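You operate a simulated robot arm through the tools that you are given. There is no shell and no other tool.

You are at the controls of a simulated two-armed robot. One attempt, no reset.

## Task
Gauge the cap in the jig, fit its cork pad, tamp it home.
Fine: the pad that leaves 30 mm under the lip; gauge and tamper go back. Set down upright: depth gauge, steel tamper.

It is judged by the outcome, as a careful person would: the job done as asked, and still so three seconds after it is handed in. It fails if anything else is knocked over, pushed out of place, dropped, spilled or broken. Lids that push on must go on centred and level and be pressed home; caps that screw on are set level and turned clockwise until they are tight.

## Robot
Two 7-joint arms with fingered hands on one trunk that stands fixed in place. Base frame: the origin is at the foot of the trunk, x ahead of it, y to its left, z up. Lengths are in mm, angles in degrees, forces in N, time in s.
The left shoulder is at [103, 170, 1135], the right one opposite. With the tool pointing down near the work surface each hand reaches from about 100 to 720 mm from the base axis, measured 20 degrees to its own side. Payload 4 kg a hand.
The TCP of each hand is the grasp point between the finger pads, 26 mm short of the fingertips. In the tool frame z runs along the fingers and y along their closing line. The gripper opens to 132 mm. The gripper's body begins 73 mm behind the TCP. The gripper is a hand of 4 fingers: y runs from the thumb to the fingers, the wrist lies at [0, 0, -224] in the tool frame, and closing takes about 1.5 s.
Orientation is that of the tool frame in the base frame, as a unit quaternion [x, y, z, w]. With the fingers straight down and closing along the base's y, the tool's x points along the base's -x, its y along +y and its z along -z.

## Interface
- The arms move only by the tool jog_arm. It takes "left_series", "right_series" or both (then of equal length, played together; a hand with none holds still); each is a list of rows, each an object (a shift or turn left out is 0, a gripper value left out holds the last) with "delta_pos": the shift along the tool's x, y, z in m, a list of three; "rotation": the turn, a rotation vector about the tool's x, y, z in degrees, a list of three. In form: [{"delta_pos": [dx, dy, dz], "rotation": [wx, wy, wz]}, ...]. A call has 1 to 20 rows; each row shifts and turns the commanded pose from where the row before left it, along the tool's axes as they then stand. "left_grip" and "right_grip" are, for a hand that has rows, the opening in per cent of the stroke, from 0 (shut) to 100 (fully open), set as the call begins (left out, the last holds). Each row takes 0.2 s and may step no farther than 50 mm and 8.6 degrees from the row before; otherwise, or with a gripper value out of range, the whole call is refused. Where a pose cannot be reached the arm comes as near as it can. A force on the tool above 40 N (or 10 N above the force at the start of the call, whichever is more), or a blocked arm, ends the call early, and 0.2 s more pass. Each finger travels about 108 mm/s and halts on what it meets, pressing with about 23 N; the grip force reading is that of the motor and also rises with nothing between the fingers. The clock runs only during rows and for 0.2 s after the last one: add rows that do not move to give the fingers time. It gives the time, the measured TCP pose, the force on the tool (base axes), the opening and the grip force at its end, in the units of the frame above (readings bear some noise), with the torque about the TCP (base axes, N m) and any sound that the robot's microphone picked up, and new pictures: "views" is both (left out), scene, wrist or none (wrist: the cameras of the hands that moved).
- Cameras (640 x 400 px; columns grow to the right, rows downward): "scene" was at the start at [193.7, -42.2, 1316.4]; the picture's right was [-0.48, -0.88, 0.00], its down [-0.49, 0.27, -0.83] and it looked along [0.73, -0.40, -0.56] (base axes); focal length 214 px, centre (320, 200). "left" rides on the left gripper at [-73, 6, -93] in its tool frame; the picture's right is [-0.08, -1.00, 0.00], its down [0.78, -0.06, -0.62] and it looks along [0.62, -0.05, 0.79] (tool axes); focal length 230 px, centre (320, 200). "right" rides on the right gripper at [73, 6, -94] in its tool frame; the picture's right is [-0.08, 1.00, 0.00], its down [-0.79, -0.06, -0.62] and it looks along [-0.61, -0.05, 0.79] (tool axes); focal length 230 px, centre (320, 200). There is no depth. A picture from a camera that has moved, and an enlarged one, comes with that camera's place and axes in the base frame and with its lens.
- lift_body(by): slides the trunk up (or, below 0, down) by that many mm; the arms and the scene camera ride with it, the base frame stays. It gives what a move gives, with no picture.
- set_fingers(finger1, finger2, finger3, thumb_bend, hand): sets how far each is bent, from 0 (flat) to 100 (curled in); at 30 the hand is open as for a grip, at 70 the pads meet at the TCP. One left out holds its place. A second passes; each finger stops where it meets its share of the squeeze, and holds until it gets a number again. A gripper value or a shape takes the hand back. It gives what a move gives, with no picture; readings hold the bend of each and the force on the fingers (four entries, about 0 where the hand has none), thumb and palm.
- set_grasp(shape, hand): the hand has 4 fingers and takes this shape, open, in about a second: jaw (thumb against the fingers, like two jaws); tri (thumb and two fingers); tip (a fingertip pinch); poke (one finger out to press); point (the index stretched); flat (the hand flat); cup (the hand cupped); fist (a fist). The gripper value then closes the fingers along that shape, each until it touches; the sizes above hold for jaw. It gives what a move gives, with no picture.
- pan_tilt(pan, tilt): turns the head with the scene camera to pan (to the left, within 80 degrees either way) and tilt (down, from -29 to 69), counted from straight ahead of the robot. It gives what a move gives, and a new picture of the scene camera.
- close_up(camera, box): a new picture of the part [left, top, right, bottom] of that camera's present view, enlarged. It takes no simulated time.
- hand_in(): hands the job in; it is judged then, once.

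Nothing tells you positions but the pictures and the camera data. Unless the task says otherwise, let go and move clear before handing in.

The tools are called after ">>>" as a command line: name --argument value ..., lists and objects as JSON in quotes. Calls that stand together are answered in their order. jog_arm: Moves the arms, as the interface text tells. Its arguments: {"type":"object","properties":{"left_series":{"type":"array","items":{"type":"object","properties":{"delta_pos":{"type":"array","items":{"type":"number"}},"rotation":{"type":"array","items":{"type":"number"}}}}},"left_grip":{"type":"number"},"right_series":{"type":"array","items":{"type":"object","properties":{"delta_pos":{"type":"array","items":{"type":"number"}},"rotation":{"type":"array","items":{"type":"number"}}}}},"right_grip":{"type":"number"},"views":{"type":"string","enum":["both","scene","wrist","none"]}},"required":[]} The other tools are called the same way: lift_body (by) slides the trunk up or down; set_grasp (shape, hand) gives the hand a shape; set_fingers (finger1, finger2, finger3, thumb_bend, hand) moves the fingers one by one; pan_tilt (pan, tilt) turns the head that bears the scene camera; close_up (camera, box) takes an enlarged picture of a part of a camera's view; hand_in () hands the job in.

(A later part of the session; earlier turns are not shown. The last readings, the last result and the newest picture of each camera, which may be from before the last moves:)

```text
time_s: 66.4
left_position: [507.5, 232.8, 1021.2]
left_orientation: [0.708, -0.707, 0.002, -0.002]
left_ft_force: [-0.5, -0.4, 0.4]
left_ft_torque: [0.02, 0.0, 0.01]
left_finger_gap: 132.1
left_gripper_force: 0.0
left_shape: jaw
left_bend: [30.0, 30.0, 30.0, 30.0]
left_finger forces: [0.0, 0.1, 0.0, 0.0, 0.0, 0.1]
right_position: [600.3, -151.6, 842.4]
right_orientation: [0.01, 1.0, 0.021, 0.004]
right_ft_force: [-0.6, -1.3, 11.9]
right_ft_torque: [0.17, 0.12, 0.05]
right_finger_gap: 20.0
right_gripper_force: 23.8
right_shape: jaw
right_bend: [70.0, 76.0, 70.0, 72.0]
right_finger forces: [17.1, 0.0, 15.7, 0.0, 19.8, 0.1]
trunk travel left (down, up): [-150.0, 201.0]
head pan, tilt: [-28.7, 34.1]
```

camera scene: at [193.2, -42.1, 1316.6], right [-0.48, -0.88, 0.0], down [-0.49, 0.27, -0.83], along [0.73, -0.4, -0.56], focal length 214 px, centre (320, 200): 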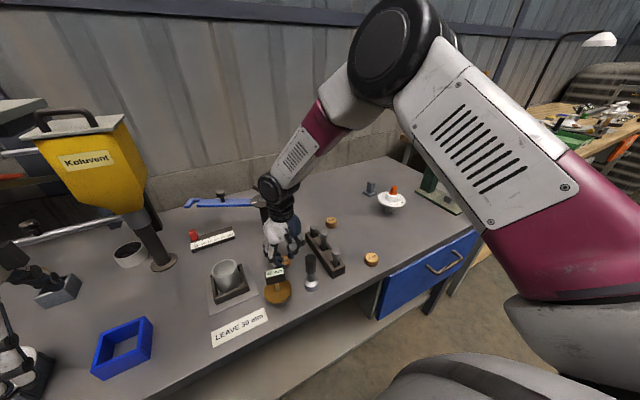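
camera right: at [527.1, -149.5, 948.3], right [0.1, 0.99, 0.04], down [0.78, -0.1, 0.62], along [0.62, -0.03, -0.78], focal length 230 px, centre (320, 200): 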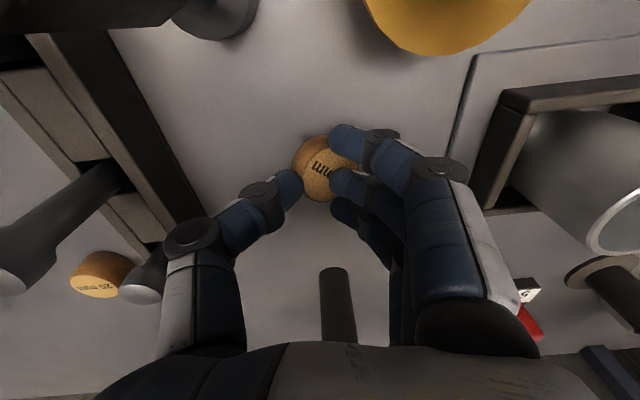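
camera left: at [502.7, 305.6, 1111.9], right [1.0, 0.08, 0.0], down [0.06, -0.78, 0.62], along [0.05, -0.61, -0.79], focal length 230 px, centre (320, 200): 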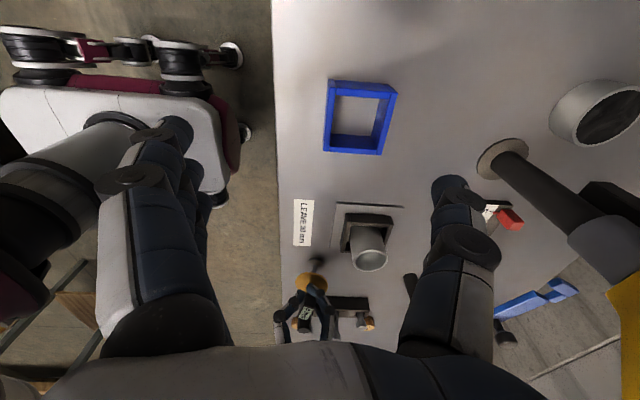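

>>> jog_arm --right_series '[{}, {}, {}, {"delta_pos": [0, 0, -0.02]}, {"delta_pos": [0, 0, -0.02]}, {}]' --right_grip 52 --views "wrist"

>>> close_up --camera "right" --box '[230, 90, 430, 230]'

>>> close_up --camera "left" --box '[300, 240, 420, 345]'

```text
time_s: 67.8
left_position: [508.6, 233.5, 1018.7]
left_orientation: [0.708, -0.706, 0.001, -0.001]
left_ft_force: [0.7, -0.3, 0.6]
left_ft_torque: [0.0, -0.01, 0.01]
left_finger_gap: 132.0
left_gripper_force: 0.1
left_shape: jaw
left_bend: [30.0, 30.0, 30.0, 30.0]
left_finger forces: [0.1, 0.0, 0.0, 0.1, 0.1, 0.0]
right_position: [599.2, -152.9, 882.6]
right_orientation: [0.009, 1.0, 0.021, 0.003]
right_ft_force: [0.6, -0.3, 0.5]
right_ft_torque: [-0.03, -0.01, 0.0]
right_finger_gap: 67.8
right_gripper_force: 0.0
right_shape: jaw
right_bend: [73.0, 73.0, 73.0, 70.0]
right_finger forces: [0.0, 0.2, 0.1, 0.1, 0.0, 0.0]
trunk travel left (down, up): [-150.0, 201.0]
head pan, tilt: [-28.7, 34.1]
camera right: at [526.3, -151.0, 976.5], right [0.1, 0.99, 0.04], down [0.78, -0.1, 0.62], along [0.62, -0.03, -0.79], focal length 230 px, centre (320, 200)
```

right: 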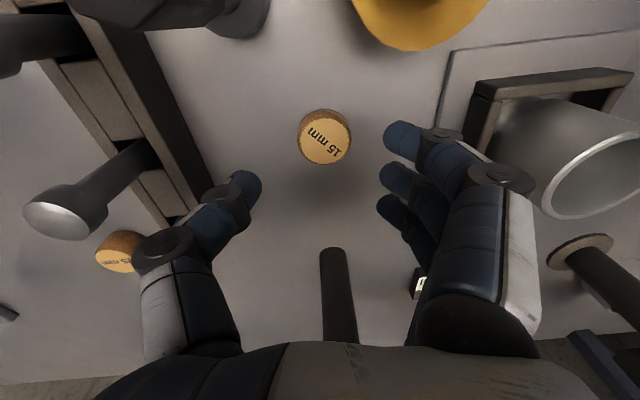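

```text
2.86 times, centred on (330, 160) of right
camera zoom: at [526.3, -151.0, 976.5], right [0.1, 0.99, 0.04], down [0.78, -0.1, 0.62], along [0.62, -0.03, -0.79], focal length 657 px, centre (291, 314)
```

zoom: 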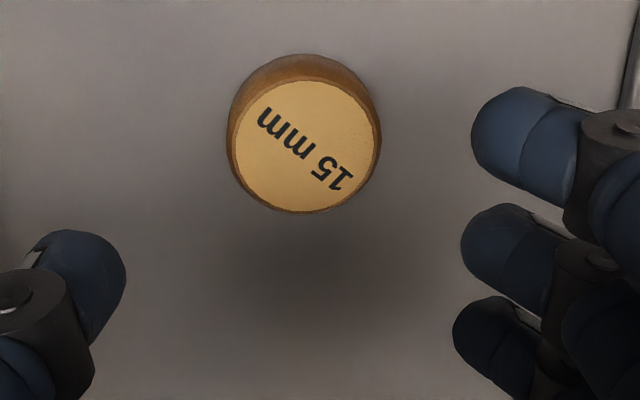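

```text
3.81 times, centred on (360, 292) of left
camera zoom: at [502.8, 306.0, 1111.7], right [1.0, 0.08, 0.0], down [0.06, -0.78, 0.62], along [0.05, -0.61, -0.79], focal length 876 px, centre (168, -152)
```

zoom: 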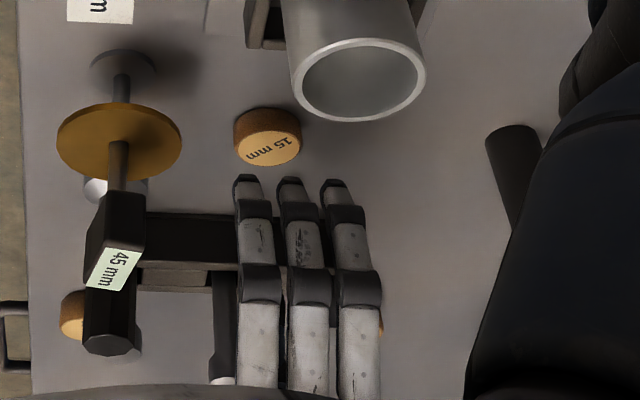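

The pad is flat again near (599, −148), close to the cup, and the hand is in its natural yaw. I'll line up and take it slightly lower on its side.

>>> jog_arm --right_series '[{"delta_pos": [0, 0.0025, 0.02]}, {"delta_pos": [0, 0.001, 0.023]}, {}]' --views "none"

>>> close_up --camera "right" --box '[230, 110, 430, 250]'

>>> close_up --camera "left" --box '[320, 245, 390, 305]'

```text
time_s: 68.6
left_position: [508.5, 232.5, 1019.2]
left_orientation: [0.708, -0.707, 0.0, 0.0]
left_ft_force: [-0.6, 0.3, -0.2]
left_ft_torque: [-0.01, 0.0, -0.01]
left_finger_gap: 131.9
left_gripper_force: 0.1
left_shape: jaw
left_bend: [30.0, 30.0, 30.0, 30.0]
left_finger forces: [0.1, 0.0, 0.1, 0.1, 0.1, 0.1]
right_position: [599.4, -148.2, 837.8]
right_orientation: [0.01, 1.0, 0.021, 0.002]
right_ft_force: [0.5, -0.3, 0.2]
right_ft_torque: [-0.04, -0.01, -0.02]
right_finger_gap: 67.6
right_gripper_force: 0.2
right_shape: jaw
right_bend: [73.0, 73.0, 73.0, 70.0]
right_finger forces: [0.1, 0.0, 0.0, 0.0, 0.0, 0.1]
trunk travel left (down, up): [-150.0, 201.0]
head pan, tilt: [-28.7, 34.1]
```

```text
2.86 times, centred on (330, 180) of right
camera zoom: at [527.4, -145.6, 933.3], right [0.1, 0.99, 0.04], down [0.78, -0.1, 0.62], along [0.62, -0.03, -0.79], focal length 657 px, centre (291, 257)
```

zoom: 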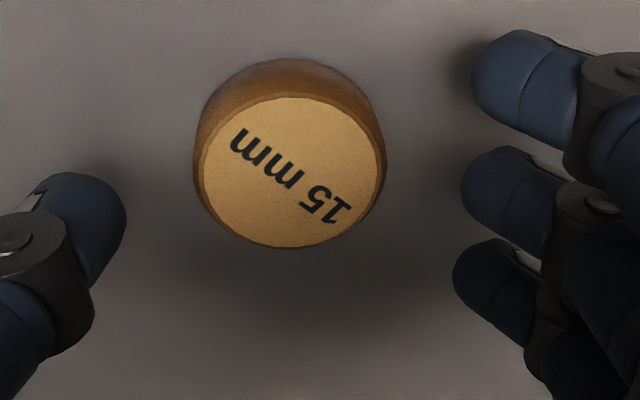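

```text
6.67 times, centred on (355, 275) of left
camera zoom: at [502.4, 306.0, 1112.1], right [1.0, 0.08, 0.0], down [0.06, -0.78, 0.62], along [0.05, -0.61, -0.79], focal length 1534 px, centre (87, -300)
```

zoom: 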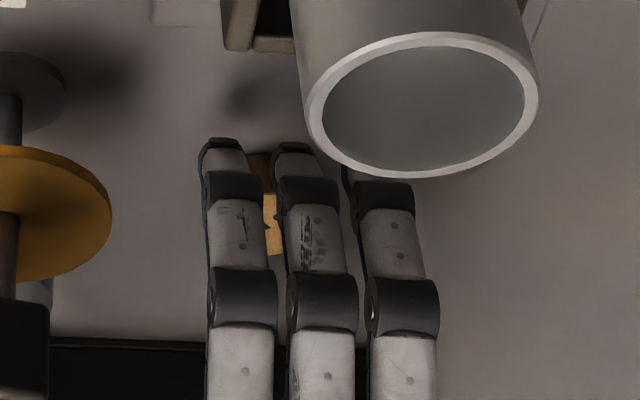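

>>> jog_arm --right_series '[{"delta_pos": [0.0015, 0, 0.004]}, {"delta_pos": [0, -0.0003, 0.003]}, {}]' --views "none"

>>> jog_arm --right_series '[{}, {}, {}, {}, {}]' --right_grip 0 --views "wrist"

>>> close_up --camera "right" --box '[230, 110, 430, 250]'

>>> close_up --camera "scene" --box '[250, 220, 330, 290]'

```text
time_s: 69.4
left_position: [507.9, 232.5, 1020.4]
left_orientation: [0.708, -0.706, 0.001, -0.001]
left_ft_force: [0.4, -0.4, 0.0]
left_ft_torque: [-0.02, -0.02, 0.03]
left_finger_gap: 131.8
left_gripper_force: 0.1
left_shape: jaw
left_bend: [30.0, 30.0, 30.0, 30.0]
left_finger forces: [0.0, 0.1, 0.0, 0.0, 0.0, 0.0]
right_position: [598.8, -147.5, 832.3]
right_orientation: [0.009, 1.0, 0.021, 0.002]
right_ft_force: [0.5, 0.6, -0.1]
right_ft_torque: [0.01, 0.02, 0.0]
right_finger_gap: 68.1
right_gripper_force: 0.1
right_shape: jaw
right_bend: [73.0, 73.0, 73.0, 70.0]
right_finger forces: [0.0, 0.1, 0.0, 0.1, 0.1, 0.0]
trunk travel left (down, up): [-150.0, 201.0]
head pan, tilt: [-28.7, 34.1]
```

```text
time_s: 70.6
left_position: [507.7, 233.2, 1019.2]
left_orientation: [0.708, -0.706, 0.0, -0.001]
left_ft_force: [0.1, -0.6, 0.1]
left_ft_torque: [-0.02, 0.01, 0.0]
left_finger_gap: 131.8
left_gripper_force: 0.1
left_shape: jaw
left_bend: [30.0, 30.0, 30.0, 30.0]
left_finger forces: [0.1, 0.1, 0.1, 0.0, 0.1, 0.0]
right_position: [597.5, -148.5, 831.7]
right_orientation: [0.01, 1.0, 0.021, 0.003]
right_ft_force: [-0.6, 0.7, -0.6]
right_ft_torque: [-0.01, 0.01, -0.03]
right_finger_gap: 24.4
right_gripper_force: 23.0
right_shape: jaw
right_bend: [72.0, 73.0, 71.0, 70.0]
right_finger forces: [6.5, 7.8, 6.6, 0.0, 20.3, 0.0]
trunk travel left (down, up): [-150.0, 201.0]
head pan, tilt: [-28.7, 34.1]
camera right: at [525.9, -144.8, 925.8], right [0.1, 0.99, 0.04], down [0.78, -0.1, 0.62], along [0.62, -0.03, -0.79], focal length 230 px, centre (320, 200)
```

right: 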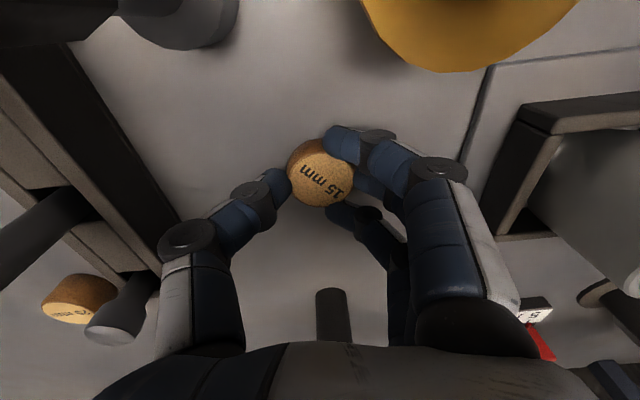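

```text
2.86 times, centred on (330, 180) of right
camera zoom: at [525.9, -144.8, 925.8], right [0.1, 0.99, 0.04], down [0.78, -0.1, 0.62], along [0.62, -0.03, -0.79], focal length 657 px, centre (291, 257)
```

zoom: 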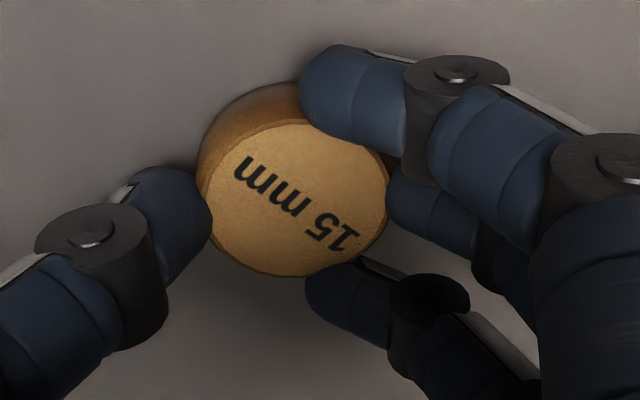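

```text
5.71 times, centred on (290, 255) of scene
camera zoom: at [193.7, -42.2, 1316.4], right [-0.48, -0.88, 0.0], down [-0.49, 0.27, -0.83], along [0.73, -0.4, -0.56], focal length 1226 px, centre (491, -114)
```

zoom: 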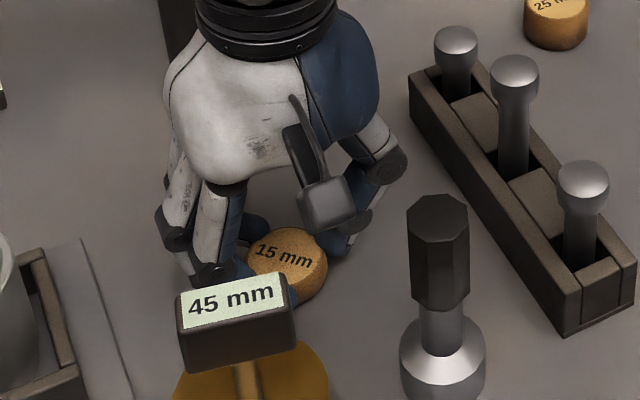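

>>> jog_arm --right_series '[{"delta_pos": [0, 0.0004, -0.01]}, {"delta_pos": [0, 0.0008, -0.02]}, {"delta_pos": [0, 0.0008, -0.02]}, {"delta_pos": [0, 0.0008, -0.02]}, {"delta_pos": [0, 0.0008, -0.02]}, {"delta_pos": [-0.00206, 0.02143, 0.00091]}, {"delta_pos": [-0.00206, 0.02143, 0.00091]}, {"delta_pos": [-0.00206, 0.02143, 0.00091]}, {"delta_pos": [-0.00206, 0.02143, 0.00091]}, {"delta_pos": [-0.00206, 0.02143, 0.00091]}, {"delta_pos": [-0.00206, 0.02143, 0.00091]}, {"delta_pos": [-0.00206, 0.02143, 0.00091]}, {}, {}]' --views "both"

>>> close_up --camera "left" --box '[330, 215, 410, 280]'

>>> close_up --camera "scene" --box '[190, 220, 270, 290]'

>>> close_up --camera "right" --box '[230, 80, 430, 240]'

```text
time_s: 73.6
left_position: [507.8, 232.8, 1017.7]
left_orientation: [0.708, -0.706, 0.0, -0.001]
left_ft_force: [-0.4, -0.7, -0.2]
left_ft_torque: [0.04, -0.01, -0.01]
left_finger_gap: 131.8
left_gripper_force: 0.1
left_shape: jaw
left_bend: [30.0, 30.0, 30.0, 30.0]
left_finger forces: [0.0, 0.1, 0.0, 0.1, 0.0, 0.1]
right_position: [617.1, 3.6, 921.9]
right_orientation: [0.01, 1.0, 0.02, 0.003]
right_ft_force: [0.1, 0.4, -1.2]
right_ft_torque: [-0.02, 0.02, 0.01]
right_finger_gap: 24.1
right_gripper_force: 22.9
right_shape: jaw
right_bend: [72.0, 73.0, 71.0, 70.0]
right_finger forces: [8.0, 8.2, 8.5, 0.0, 20.2, 0.0]
trunk travel left (down, up): [-150.0, 201.0]
head pan, tilt: [-28.7, 34.1]
camera scene: at [193.8, -42.1, 1316.4], right [-0.48, -0.88, 0.0], down [-0.49, 0.27, -0.83], along [0.73, -0.4, -0.56], focal length 214 px, centre (320, 200)
camera right: at [544.1, 6.1, 1016.1], right [0.1, 0.99, 0.04], down [0.78, -0.1, 0.62], along [0.62, -0.03, -0.79], focal length 230 px, centre (320, 200)
```

scene: 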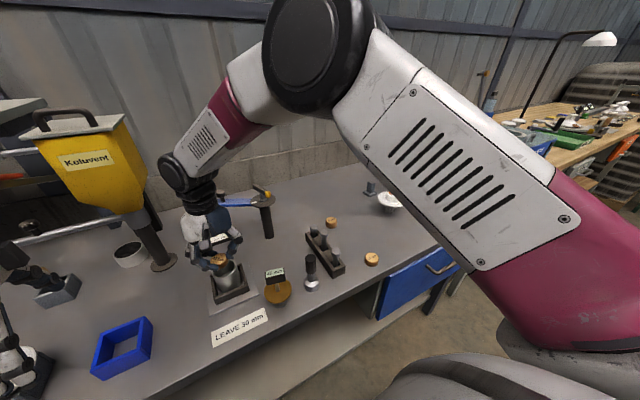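
right: 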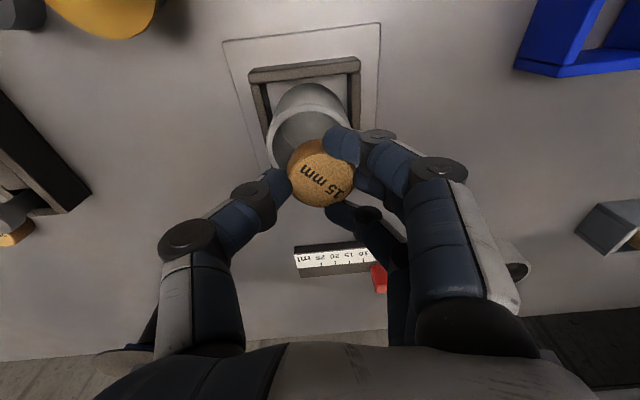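

```text
6.15 times, centred on (370, 248) of left
camera zoom: at [502.7, 306.1, 1111.8], right [1.0, 0.08, 0.0], down [0.06, -0.78, 0.62], along [0.05, -0.61, -0.79], focal length 1416 px, centre (12, -92)
```

zoom: 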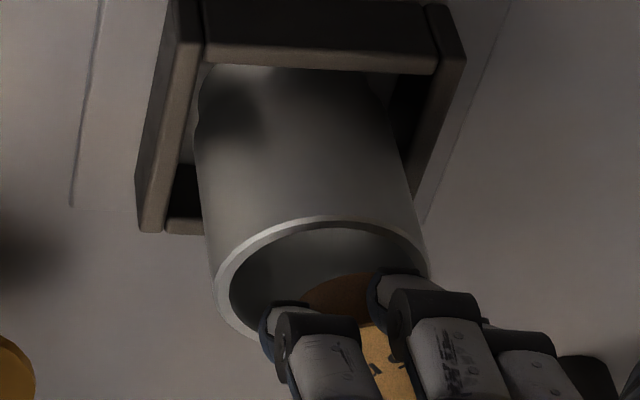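

```text
5.71 times, centred on (230, 255) of scene
camera zoom: at [193.8, -42.1, 1316.4], right [-0.48, -0.88, 0.0], down [-0.49, 0.27, -0.83], along [0.73, -0.4, -0.56], focal length 1226 px, centre (834, -114)
```

zoom: 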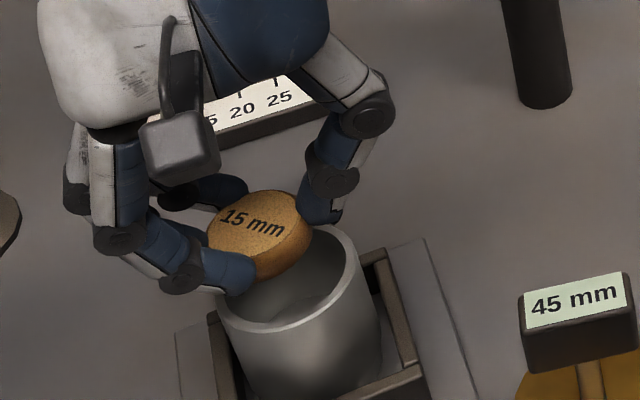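

```text
2.50 times, centred on (330, 160) of right
camera zoom: at [544.1, 6.1, 1016.1], right [0.1, 0.99, 0.04], down [0.78, -0.1, 0.62], along [0.62, -0.03, -0.79], focal length 575 px, centre (295, 300)
```

zoom: 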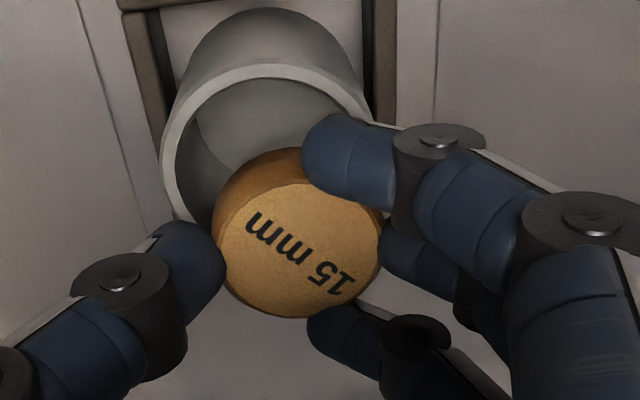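

>>> close_up --camera "right" --box '[260, 75, 380, 215]'

>>> close_up --camera "left" --box '[345, 235, 395, 275]'

>>> close_up --camera "scene" --box '[205, 240, 255, 280]'

```text
2.86 times, centred on (320, 145) of right
camera zoom: at [544.1, 6.1, 1016.1], right [0.1, 0.99, 0.04], down [0.78, -0.1, 0.62], along [0.62, -0.03, -0.79], focal length 657 px, centre (320, 357)
```

zoom: 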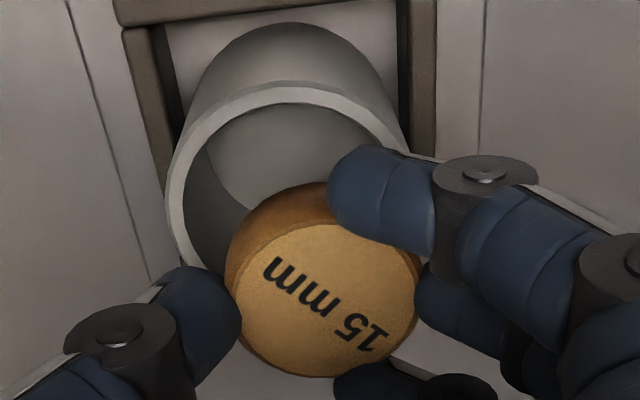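

```text
10.00 times, centred on (370, 255) of left
camera zoom: at [502.7, 306.1, 1111.8], right [1.0, 0.08, 0.0], down [0.06, -0.78, 0.62], along [0.05, -0.61, -0.79], focal length 2301 px, centre (-180, -350)
```

zoom: 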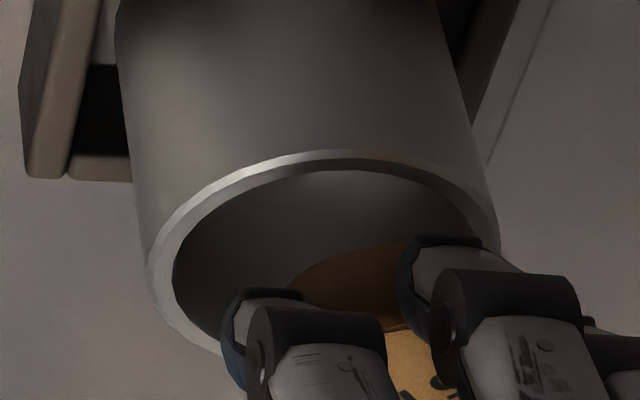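

```text
10.00 times, centred on (230, 260) of scene
camera zoom: at [193.8, -42.1, 1316.4], right [-0.48, -0.88, 0.0], down [-0.49, 0.27, -0.83], along [0.73, -0.4, -0.56], focal length 2145 px, centre (1220, -400)
```

zoom: 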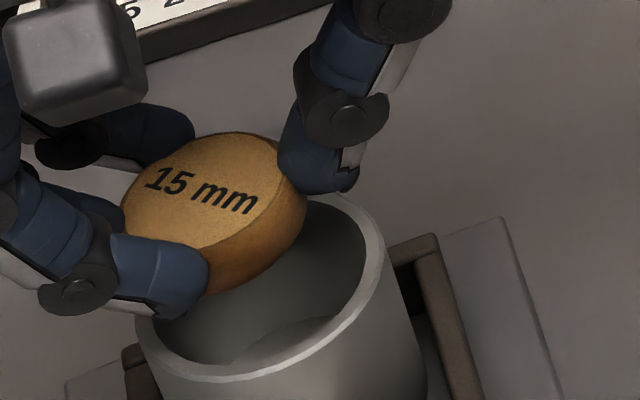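

The pad sits roughly 7 mm too far in +x and 4–5 mm too far in +y from the cup axis. I'll correct and check again before lowering.

>>> jog_arm --right_series '[{"delta_pos": [0.0069, -0.0046, -0.0002]}, {}, {}]' --views "none"

>>> close_up --camera "right" --box '[260, 75, 380, 215]'

>>> close_up --camera "left" --box '[345, 235, 395, 275]'

>>> close_up --camera "scene" --box '[205, 240, 255, 280]'

```text
time_s: 74.4
left_position: [508.7, 232.3, 1019.6]
left_orientation: [0.708, -0.706, 0.001, -0.001]
left_ft_force: [0.4, 1.0, -0.6]
left_ft_torque: [0.03, -0.02, 0.05]
left_finger_gap: 131.7
left_gripper_force: 0.1
left_shape: jaw
left_bend: [30.0, 30.0, 30.0, 30.0]
left_finger forces: [0.0, 0.0, 0.1, 0.1, 0.0, 0.1]
right_position: [609.1, -0.0, 922.3]
right_orientation: [0.009, 1.0, 0.021, 0.003]
right_ft_force: [0.1, -0.1, -0.2]
right_ft_torque: [0.03, -0.01, -0.01]
right_finger_gap: 24.3
right_gripper_force: 22.8
right_shape: jaw
right_bend: [72.0, 73.0, 71.0, 70.0]
right_finger forces: [8.2, 8.2, 8.6, 0.0, 20.2, 0.0]
trunk travel left (down, up): [-150.0, 201.0]
head pan, tilt: [-28.7, 34.1]
```

```text
2.86 times, centred on (320, 145) of right
camera zoom: at [536.1, 1.7, 1016.3], right [0.1, 0.99, 0.04], down [0.78, -0.1, 0.62], along [0.62, -0.03, -0.79], focal length 657 px, centre (320, 357)
```

zoom: 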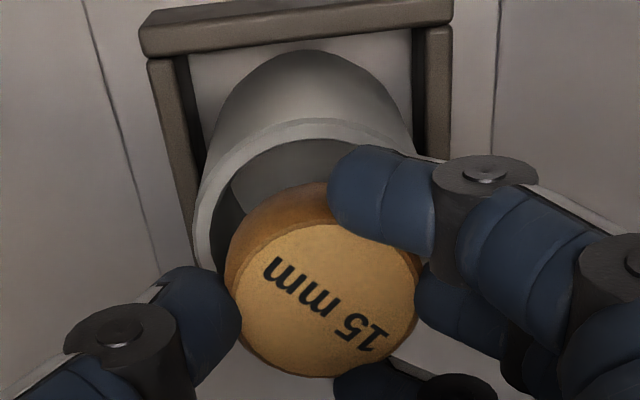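

```text
10.00 times, centred on (370, 255) of left
camera zoom: at [502.5, 306.0, 1111.9], right [1.0, 0.08, 0.0], down [0.06, -0.78, 0.62], along [0.05, -0.61, -0.79], focal length 2301 px, centre (-180, -350)
```

zoom: 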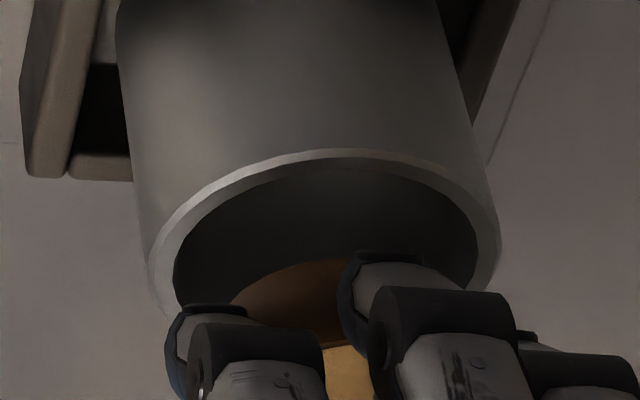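

```text
10.00 times, centred on (230, 260) of scene
camera zoom: at [193.6, -42.2, 1316.4], right [-0.48, -0.88, 0.0], down [-0.49, 0.27, -0.83], along [0.73, -0.4, -0.56], focal length 2145 px, centre (1220, -400)
```

zoom: 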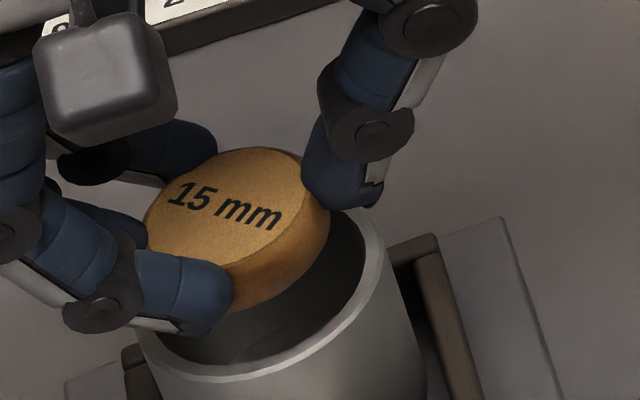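

>>> jog_arm --right_series '[{"delta_pos": [0, -0.0012, 0.007]}, {"delta_pos": [0, -0.0003, 0.007]}, {}]' --views "none"

>>> close_up --camera "right" --box '[260, 75, 380, 215]'

>>> close_up --camera "left" --box '[345, 235, 395, 275]'

>>> close_up --camera "scene" --box '[205, 240, 255, 280]'

```text
time_s: 75.2
left_position: [507.3, 232.3, 1018.5]
left_orientation: [0.708, -0.707, 0.0, -0.001]
left_ft_force: [1.5, 0.5, 0.7]
left_ft_torque: [-0.01, -0.03, 0.0]
left_finger_gap: 132.0
left_gripper_force: 0.0
left_shape: jaw
left_bend: [30.0, 30.0, 30.0, 30.0]
left_finger forces: [0.1, 0.0, 0.0, 0.0, 0.0, 0.1]
right_position: [608.3, -1.4, 906.9]
right_orientation: [0.009, 1.0, 0.021, 0.003]
right_ft_force: [0.4, -0.1, 1.1]
right_ft_torque: [-0.01, 0.0, 0.02]
right_finger_gap: 24.3
right_gripper_force: 23.2
right_shape: jaw
right_bend: [72.0, 73.0, 71.0, 70.0]
right_finger forces: [8.4, 8.2, 8.9, 0.0, 20.2, 0.1]
trunk travel left (down, up): [-150.0, 201.0]
head pan, tilt: [-28.7, 34.1]
```

```text
2.86 times, centred on (320, 145) of right
camera zoom: at [536.5, 0.7, 1002.0], right [0.1, 0.99, 0.04], down [0.78, -0.1, 0.62], along [0.62, -0.03, -0.79], focal length 657 px, centre (320, 357)
```

zoom: 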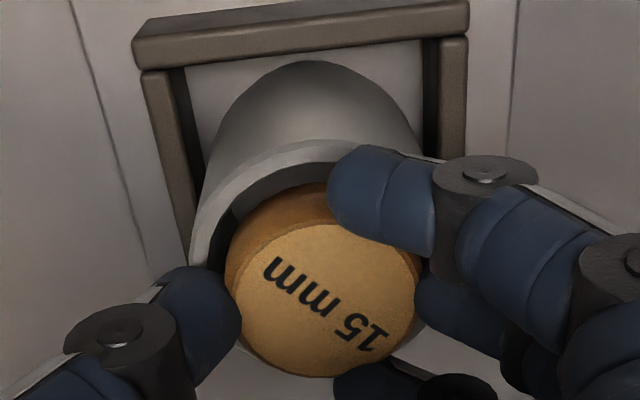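

```text
10.00 times, centred on (370, 255) of left
camera zoom: at [502.6, 306.0, 1111.9], right [1.0, 0.08, 0.0], down [0.06, -0.78, 0.62], along [0.05, -0.61, -0.79], focal length 2301 px, centre (-180, -350)
```

zoom: 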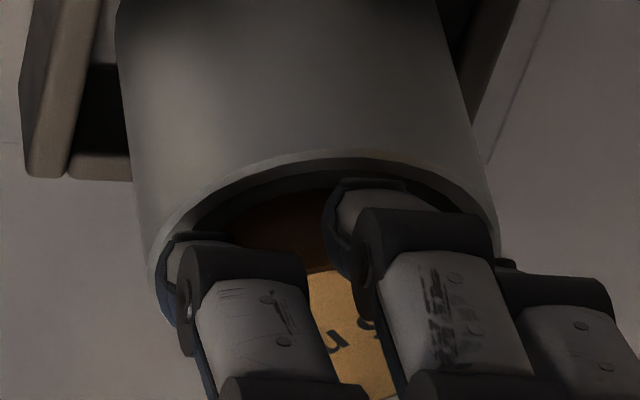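

```text
10.00 times, centred on (230, 260) of scene
camera zoom: at [193.7, -42.2, 1316.4], right [-0.48, -0.88, 0.0], down [-0.49, 0.27, -0.83], along [0.73, -0.4, -0.56], focal length 2145 px, centre (1220, -400)
```

zoom: 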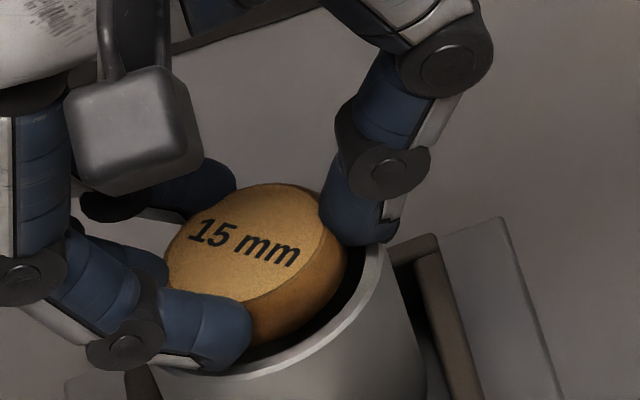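

>>> jog_arm --right_series '[{"delta_pos": [0, -0.0001, 0.002]}, {}]' --views "none"

>>> jog_arm --right_series '[{"delta_pos": [0, -0.0001, 0.002]}, {}]' --views "wrist"

>>> close_up --camera "scene" --box '[205, 240, 255, 280]'

```text
time_s: 75.8
left_position: [509.0, 233.1, 1019.0]
left_orientation: [0.708, -0.707, 0.001, -0.001]
left_ft_force: [-0.4, 0.3, -0.2]
left_ft_torque: [0.01, 0.01, -0.01]
left_finger_gap: 131.9
left_gripper_force: 0.1
left_shape: jaw
left_bend: [30.0, 30.0, 30.0, 30.0]
left_finger forces: [0.0, 0.1, 0.0, 0.1, 0.0, 0.0]
right_position: [609.7, -1.7, 905.3]
right_orientation: [0.01, 1.0, 0.021, 0.003]
right_ft_force: [2.0, -0.9, 2.4]
right_ft_torque: [-0.06, -0.04, 0.02]
right_finger_gap: 24.2
right_gripper_force: 22.8
right_shape: jaw
right_bend: [72.0, 73.0, 71.0, 70.0]
right_finger forces: [8.6, 8.3, 8.9, 0.0, 22.9, 0.1]
trunk travel left (down, up): [-150.0, 201.0]
head pan, tilt: [-28.7, 34.1]
```

```text
time_s: 76.4
left_position: [506.8, 232.7, 1019.4]
left_orientation: [0.707, -0.707, 0.001, -0.002]
left_ft_force: [0.4, 0.3, 0.3]
left_ft_torque: [0.0, 0.0, -0.01]
left_finger_gap: 132.0
left_gripper_force: 0.0
left_shape: jaw
left_bend: [30.0, 30.0, 30.0, 30.0]
left_finger forces: [0.0, 0.0, 0.1, 0.0, 0.0, 0.1]
right_position: [608.8, -2.3, 904.7]
right_orientation: [0.01, 1.0, 0.021, 0.005]
right_ft_force: [2.7, -1.8, 13.6]
right_ft_torque: [-0.4, 0.03, 0.05]
right_finger_gap: 24.6
right_gripper_force: 22.8
right_shape: jaw
right_bend: [71.0, 73.0, 71.0, 70.0]
right_finger forces: [9.2, 8.9, 9.5, 0.0, 34.5, 0.0]
trunk travel left (down, up): [-150.0, 201.0]
head pan, tilt: [-28.7, 34.1]
camera right: at [536.0, 0.2, 999.5], right [0.1, 0.99, 0.04], down [0.78, -0.1, 0.62], along [0.62, -0.03, -0.78], focal length 230 px, centre (320, 200)
```

right: 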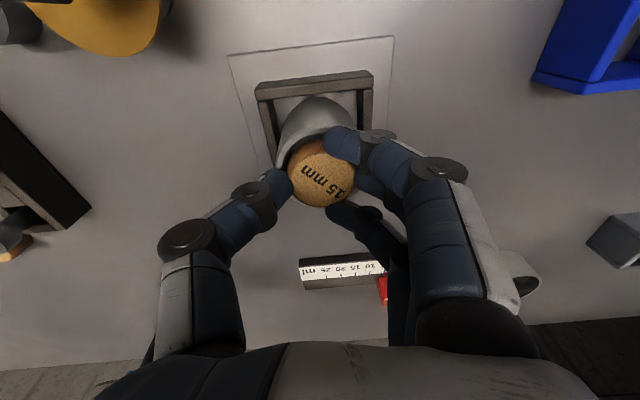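

```text
10.00 times, centred on (230, 260) of scene
camera zoom: at [192.6, -42.3, 1316.8], right [-0.48, -0.88, 0.0], down [-0.49, 0.27, -0.83], along [0.73, -0.4, -0.56], focal length 2145 px, centre (1220, -400)
```

zoom: 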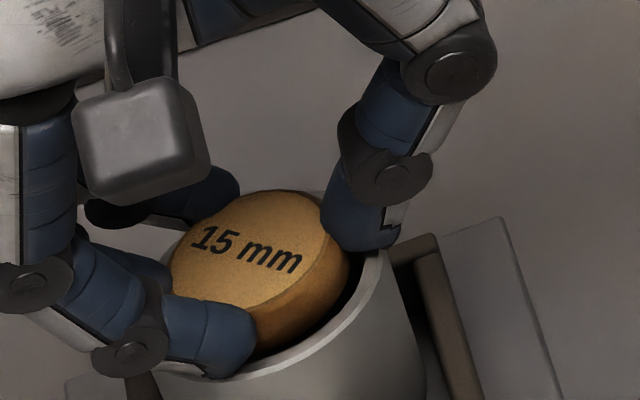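

The thumb is resting on the rim and the pad is about 4 mm inside the mouth. I'll ease off 1 mm and release.

>>> jog_arm --right_series '[{"delta_pos": [0, 0, -0.0012]}, {}]' --views "none"

>>> jog_arm --right_series '[{}, {}, {}]' --right_grip 48 --views "wrist"

>>> close_up --camera "scene" --box '[205, 240, 255, 280]'

>>> close_up --camera "right" --box '[260, 75, 380, 215]'

```text
time_s: 77.0
left_position: [506.4, 232.5, 1020.7]
left_orientation: [0.708, -0.706, 0.0, 0.0]
left_ft_force: [-1.2, 0.4, 0.4]
left_ft_torque: [0.02, 0.03, 0.01]
left_finger_gap: 131.9
left_gripper_force: 0.0
left_shape: jaw
left_bend: [30.0, 30.0, 30.0, 30.0]
left_finger forces: [0.1, 0.0, 0.1, 0.1, 0.0, 0.0]
right_position: [608.8, -2.6, 905.0]
right_orientation: [0.009, 1.0, 0.021, 0.003]
right_ft_force: [1.5, -0.2, 9.1]
right_ft_torque: [-0.29, -0.05, 0.05]
right_finger_gap: 24.7
right_gripper_force: 22.9
right_shape: jaw
right_bend: [71.0, 73.0, 71.0, 70.0]
right_finger forces: [9.3, 8.8, 9.6, 0.0, 31.5, 0.0]
trunk travel left (down, up): [-150.0, 201.0]
head pan, tilt: [-28.7, 34.1]
```

```text
time_s: 77.8
left_position: [509.0, 232.4, 1019.3]
left_orientation: [0.707, -0.707, 0.0, 0.0]
left_ft_force: [0.7, 0.2, 0.0]
left_ft_torque: [0.02, 0.0, 0.01]
left_finger_gap: 132.0
left_gripper_force: 0.1
left_shape: jaw
left_bend: [30.0, 30.0, 30.0, 30.0]
left_finger forces: [0.0, 0.0, 0.0, 0.0, 0.0, 0.1]
right_position: [609.2, -3.4, 904.9]
right_orientation: [0.01, 1.0, 0.021, 0.003]
right_ft_force: [0.2, -0.8, 0.7]
right_ft_torque: [-0.01, 0.02, 0.05]
right_finger_gap: 62.4
right_gripper_force: 0.1
right_shape: jaw
right_bend: [73.0, 73.0, 73.0, 70.0]
right_finger forces: [0.1, 0.1, 0.0, 0.0, 0.1, 0.0]
trunk travel left (down, up): [-150.0, 201.0]
head pan, tilt: [-28.7, 34.1]
camera right: at [536.1, 0.2, 999.1], right [0.1, 0.99, 0.04], down [0.78, -0.1, 0.62], along [0.62, -0.03, -0.79], focal length 230 px, centre (320, 200)
```

right: 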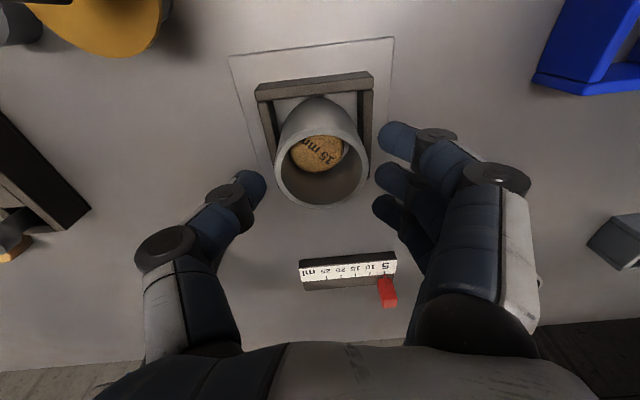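

```text
10.00 times, centred on (230, 260) of scene
camera zoom: at [193.7, -42.1, 1316.4], right [-0.48, -0.88, 0.0], down [-0.49, 0.27, -0.83], along [0.73, -0.4, -0.56], focal length 2145 px, centre (1220, -400)
```

zoom: 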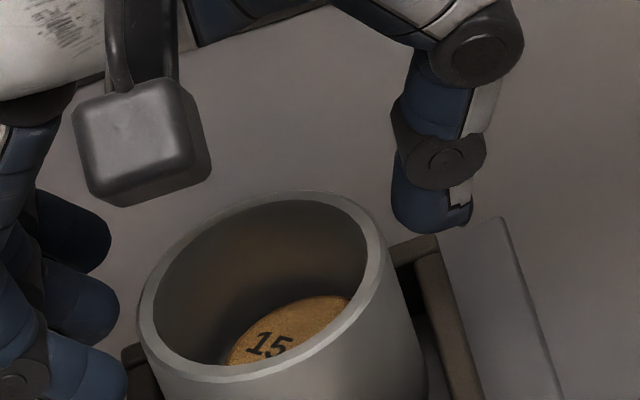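

```text
2.86 times, centred on (320, 145) of right
camera zoom: at [536.1, 0.2, 999.1], right [0.1, 0.99, 0.04], down [0.78, -0.1, 0.62], along [0.62, -0.03, -0.79], focal length 657 px, centre (320, 357)
```

zoom: 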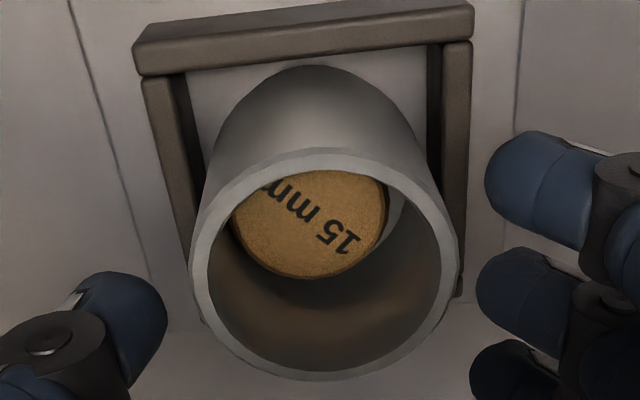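

The pad has dropped in and lies flat at the bottom with its label up. I'll lift the hand clear and move toward the tamper, turning the hand so its fingers stay away from the gauge.

>>> jog_arm --right_series '[{"delta_pos": [0, 0.0008, -0.02]}, {"delta_pos": [0, 0.0008, -0.02]}, {"delta_pos": [0, 0.0008, -0.02]}, {"delta_pos": [0, 0.0008, -0.02], "rotation": [2.4, 0, 0]}, {"delta_pos": [0.0185, -0.0365, 0]}, {"delta_pos": [0.0185, -0.0365, 0]}, {"delta_pos": [0.0185, -0.0365, 0]}, {"delta_pos": [0.0185, -0.0365, 0]}, {"delta_pos": [0.0185, -0.0365, 0]}, {}]' --views "both"

>>> close_up --camera "left" --box '[330, 215, 410, 280]'

```text
time_s: 80.0
left_position: [507.9, 233.7, 1019.6]
left_orientation: [0.708, -0.707, 0.001, 0.0]
left_ft_force: [0.5, -0.6, 0.0]
left_ft_torque: [-0.02, -0.02, -0.02]
left_finger_gap: 132.0
left_gripper_force: 0.2
left_shape: jaw
left_bend: [30.0, 30.0, 30.0, 30.0]
left_finger forces: [0.1, 0.0, 0.0, 0.2, 0.0, 0.1]
right_position: [513.0, -184.7, 984.0]
right_orientation: [0.01, 1.0, 0.0, 0.003]
right_ft_force: [-1.5, 0.9, 0.0]
right_ft_torque: [-0.02, -0.01, 0.0]
right_finger_gap: 62.6
right_gripper_force: 0.0
right_shape: jaw
right_bend: [73.0, 73.0, 73.0, 70.0]
right_finger forces: [0.0, 0.0, 0.0, 0.0, 0.0, 0.1]
trunk travel left (down, up): [-150.0, 201.0]
head pan, tilt: [-28.7, 34.1]
camera scene: at [194.2, -41.9, 1316.3], right [-0.48, -0.88, 0.0], down [-0.49, 0.27, -0.83], along [0.73, -0.4, -0.56], focal length 214 px, centre (320, 200)
camera right: at [440.0, -178.1, 1078.2], right [0.1, 1.0, 0.0], down [0.78, -0.08, 0.62], along [0.62, -0.06, -0.78], focal length 230 px, centre (320, 200)
```

scene: 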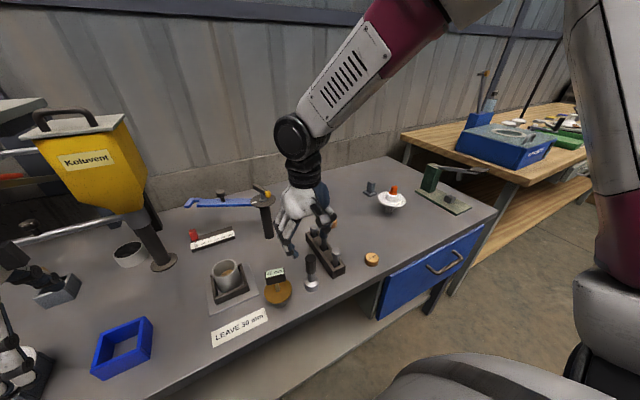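
right: 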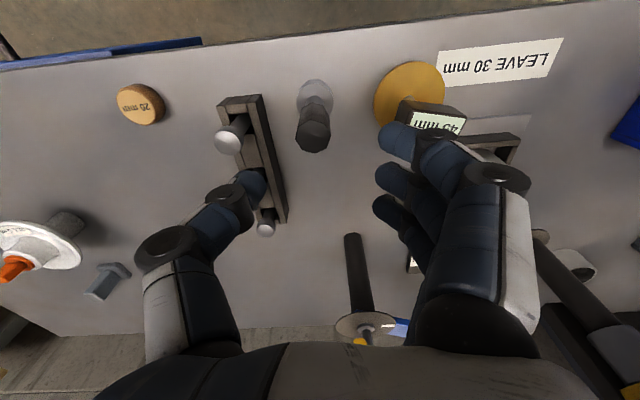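

```text
6.15 times, centred on (370, 248) of left
camera zoom: at [503.0, 306.2, 1111.5], right [1.0, 0.08, 0.0], down [0.06, -0.78, 0.62], along [0.05, -0.62, -0.79], focal length 1416 px, centre (12, -92)
```

zoom: 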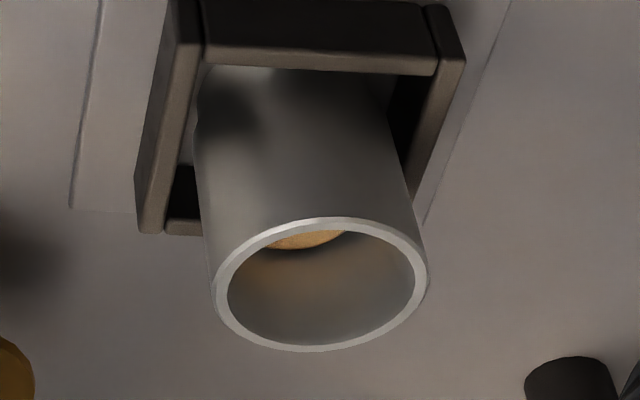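

>>> jog_arm --right_series '[{"rotation": [0, 0, 8.2]}, {"rotation": [0, 0, 8.2]}, {"rotation": [0, 0, 8.2]}, {"rotation": [0, 0, 8.2]}, {"rotation": [0, 0, 8.2]}, {"rotation": [0, 0, 8.2]}, {"rotation": [0, 0, 8.2]}, {"rotation": [0, 0, 8.2]}, {"rotation": [0, 0, 8.2]}, {"rotation": [0, 0, 8.2]}, {"rotation": [0, 0, 7.5]}, {}]' --views "wrist"

>>> close_up --camera "right" --box '[240, 70, 400, 170]'

```text
time_s: 82.6
left_position: [508.5, 232.7, 1019.2]
left_orientation: [0.708, -0.707, 0.0, -0.001]
left_ft_force: [-1.0, -0.4, 1.0]
left_ft_torque: [-0.01, 0.02, 0.0]
left_finger_gap: 131.6
left_gripper_force: 0.0
left_shape: jaw
left_bend: [30.0, 30.0, 30.0, 30.0]
left_finger forces: [0.0, 0.0, 0.0, 0.0, 0.0, 0.0]
right_position: [512.6, -183.2, 984.3]
right_orientation: [0.712, 0.702, 0.003, 0.002]
right_ft_force: [0.4, -0.2, 0.1]
right_ft_torque: [0.02, -0.01, 0.0]
right_finger_gap: 62.7
right_gripper_force: 0.0
right_shape: jaw
right_bend: [73.0, 73.0, 73.0, 70.0]
right_finger forces: [0.0, 0.0, 0.0, 0.1, 0.0, 0.0]
trunk travel left (down, up): [-150.0, 201.0]
head pan, tilt: [-28.7, 34.1]
camera right: at [519.0, -111.3, 1079.6], right [1.0, -0.09, 0.01], down [-0.07, -0.78, 0.62], along [-0.05, -0.61, -0.79], focal length 230 px, centre (320, 200)
```

right: 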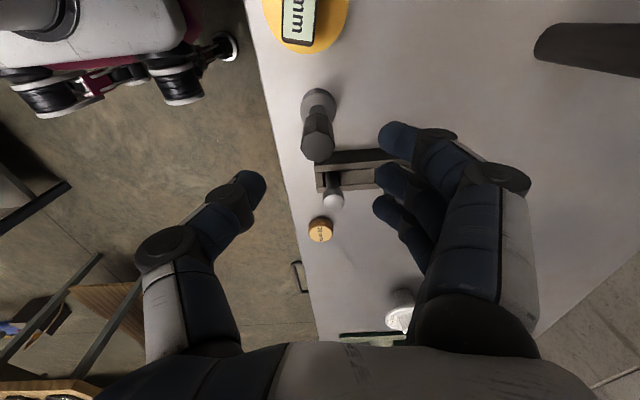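

```text
4.00 times, centred on (320, 120) of right
camera zoom: at [519.0, -111.3, 1079.6], right [1.0, -0.09, 0.01], down [-0.07, -0.78, 0.62], along [-0.05, -0.61, -0.79], focal length 920 px, centre (320, 520)
```

zoom: 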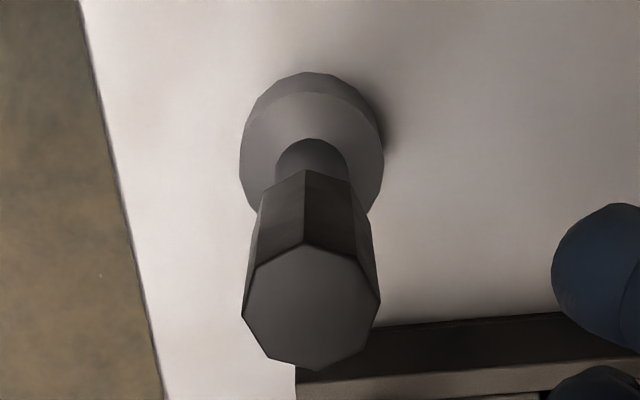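

>>> jog_arm --right_series '[{"delta_pos": [-0.0028, -0.0013, 0.02]}, {"delta_pos": [0, 0, 0.025]}, {"delta_pos": [0, 0, 0.015]}, {}]' --views "wrist"

>>> close_up --camera "right" --box '[220, 110, 420, 250]'

>>> close_up --camera "scene" --box '[270, 210, 350, 300]'

```text
time_s: 83.6
left_position: [508.3, 231.9, 1019.8]
left_orientation: [0.708, -0.706, 0.001, -0.001]
left_ft_force: [-0.1, 0.0, 1.4]
left_ft_torque: [-0.02, -0.02, 0.02]
left_finger_gap: 131.8
left_gripper_force: 0.1
left_shape: jaw
left_bend: [30.0, 30.0, 30.0, 30.0]
left_finger forces: [0.0, 0.0, 0.0, 0.0, 0.1, 0.1]
right_position: [512.2, -186.4, 924.4]
right_orientation: [0.711, 0.703, 0.002, 0.002]
right_ft_force: [0.1, 0.4, -0.4]
right_ft_torque: [0.0, -0.05, -0.02]
right_finger_gap: 62.8
right_gripper_force: 0.1
right_shape: jaw
right_bend: [73.0, 73.0, 73.0, 70.0]
right_finger forces: [0.0, 0.0, 0.1, 0.0, 0.0, 0.1]
trunk travel left (down, up): [-150.0, 201.0]
head pan, tilt: [-28.7, 34.1]
camera right: at [518.4, -113.7, 1018.8], right [1.0, -0.09, 0.01], down [-0.07, -0.78, 0.62], along [-0.05, -0.61, -0.79], focal length 230 px, centre (320, 200)
```

right: 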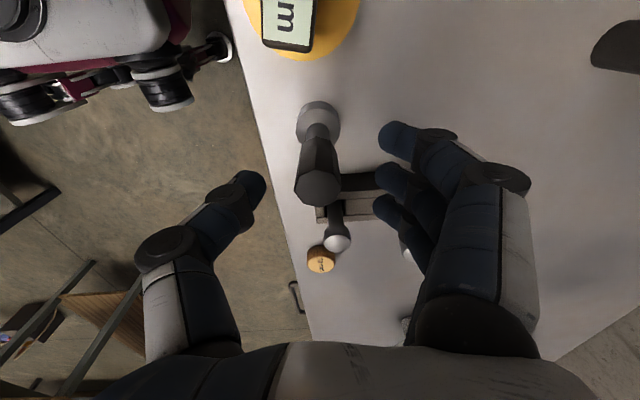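

```text
2.86 times, centred on (320, 180) of right
camera zoom: at [518.4, -113.7, 1018.8], right [1.0, -0.09, 0.01], down [-0.07, -0.78, 0.62], along [-0.05, -0.61, -0.79], focal length 657 px, centre (320, 257)
```

zoom: 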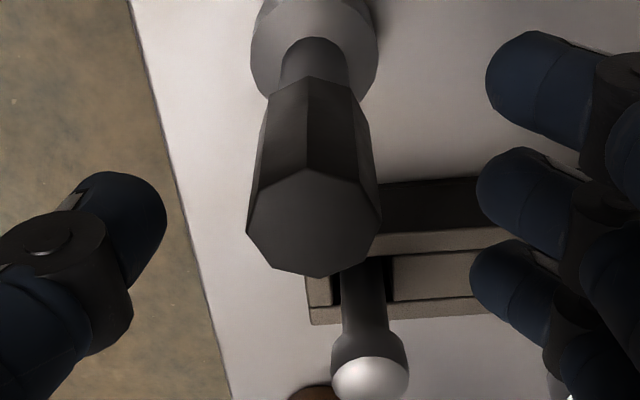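

```text
4.44 times, centred on (310, 255) of scene
camera zoom: at [193.5, -42.1, 1316.5], right [-0.48, -0.88, 0.0], down [-0.49, 0.27, -0.83], along [0.73, -0.4, -0.56], focal length 953 px, centre (364, -44)
```

zoom: 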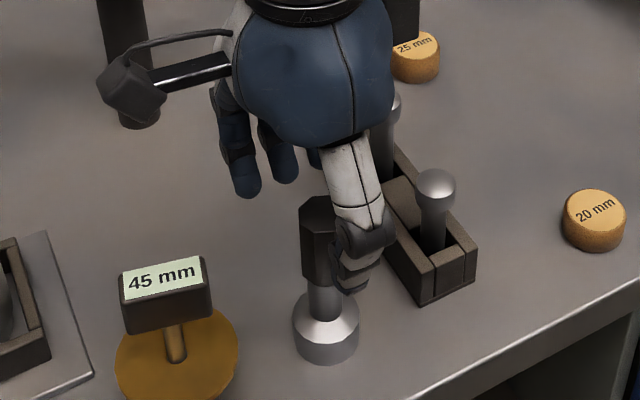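

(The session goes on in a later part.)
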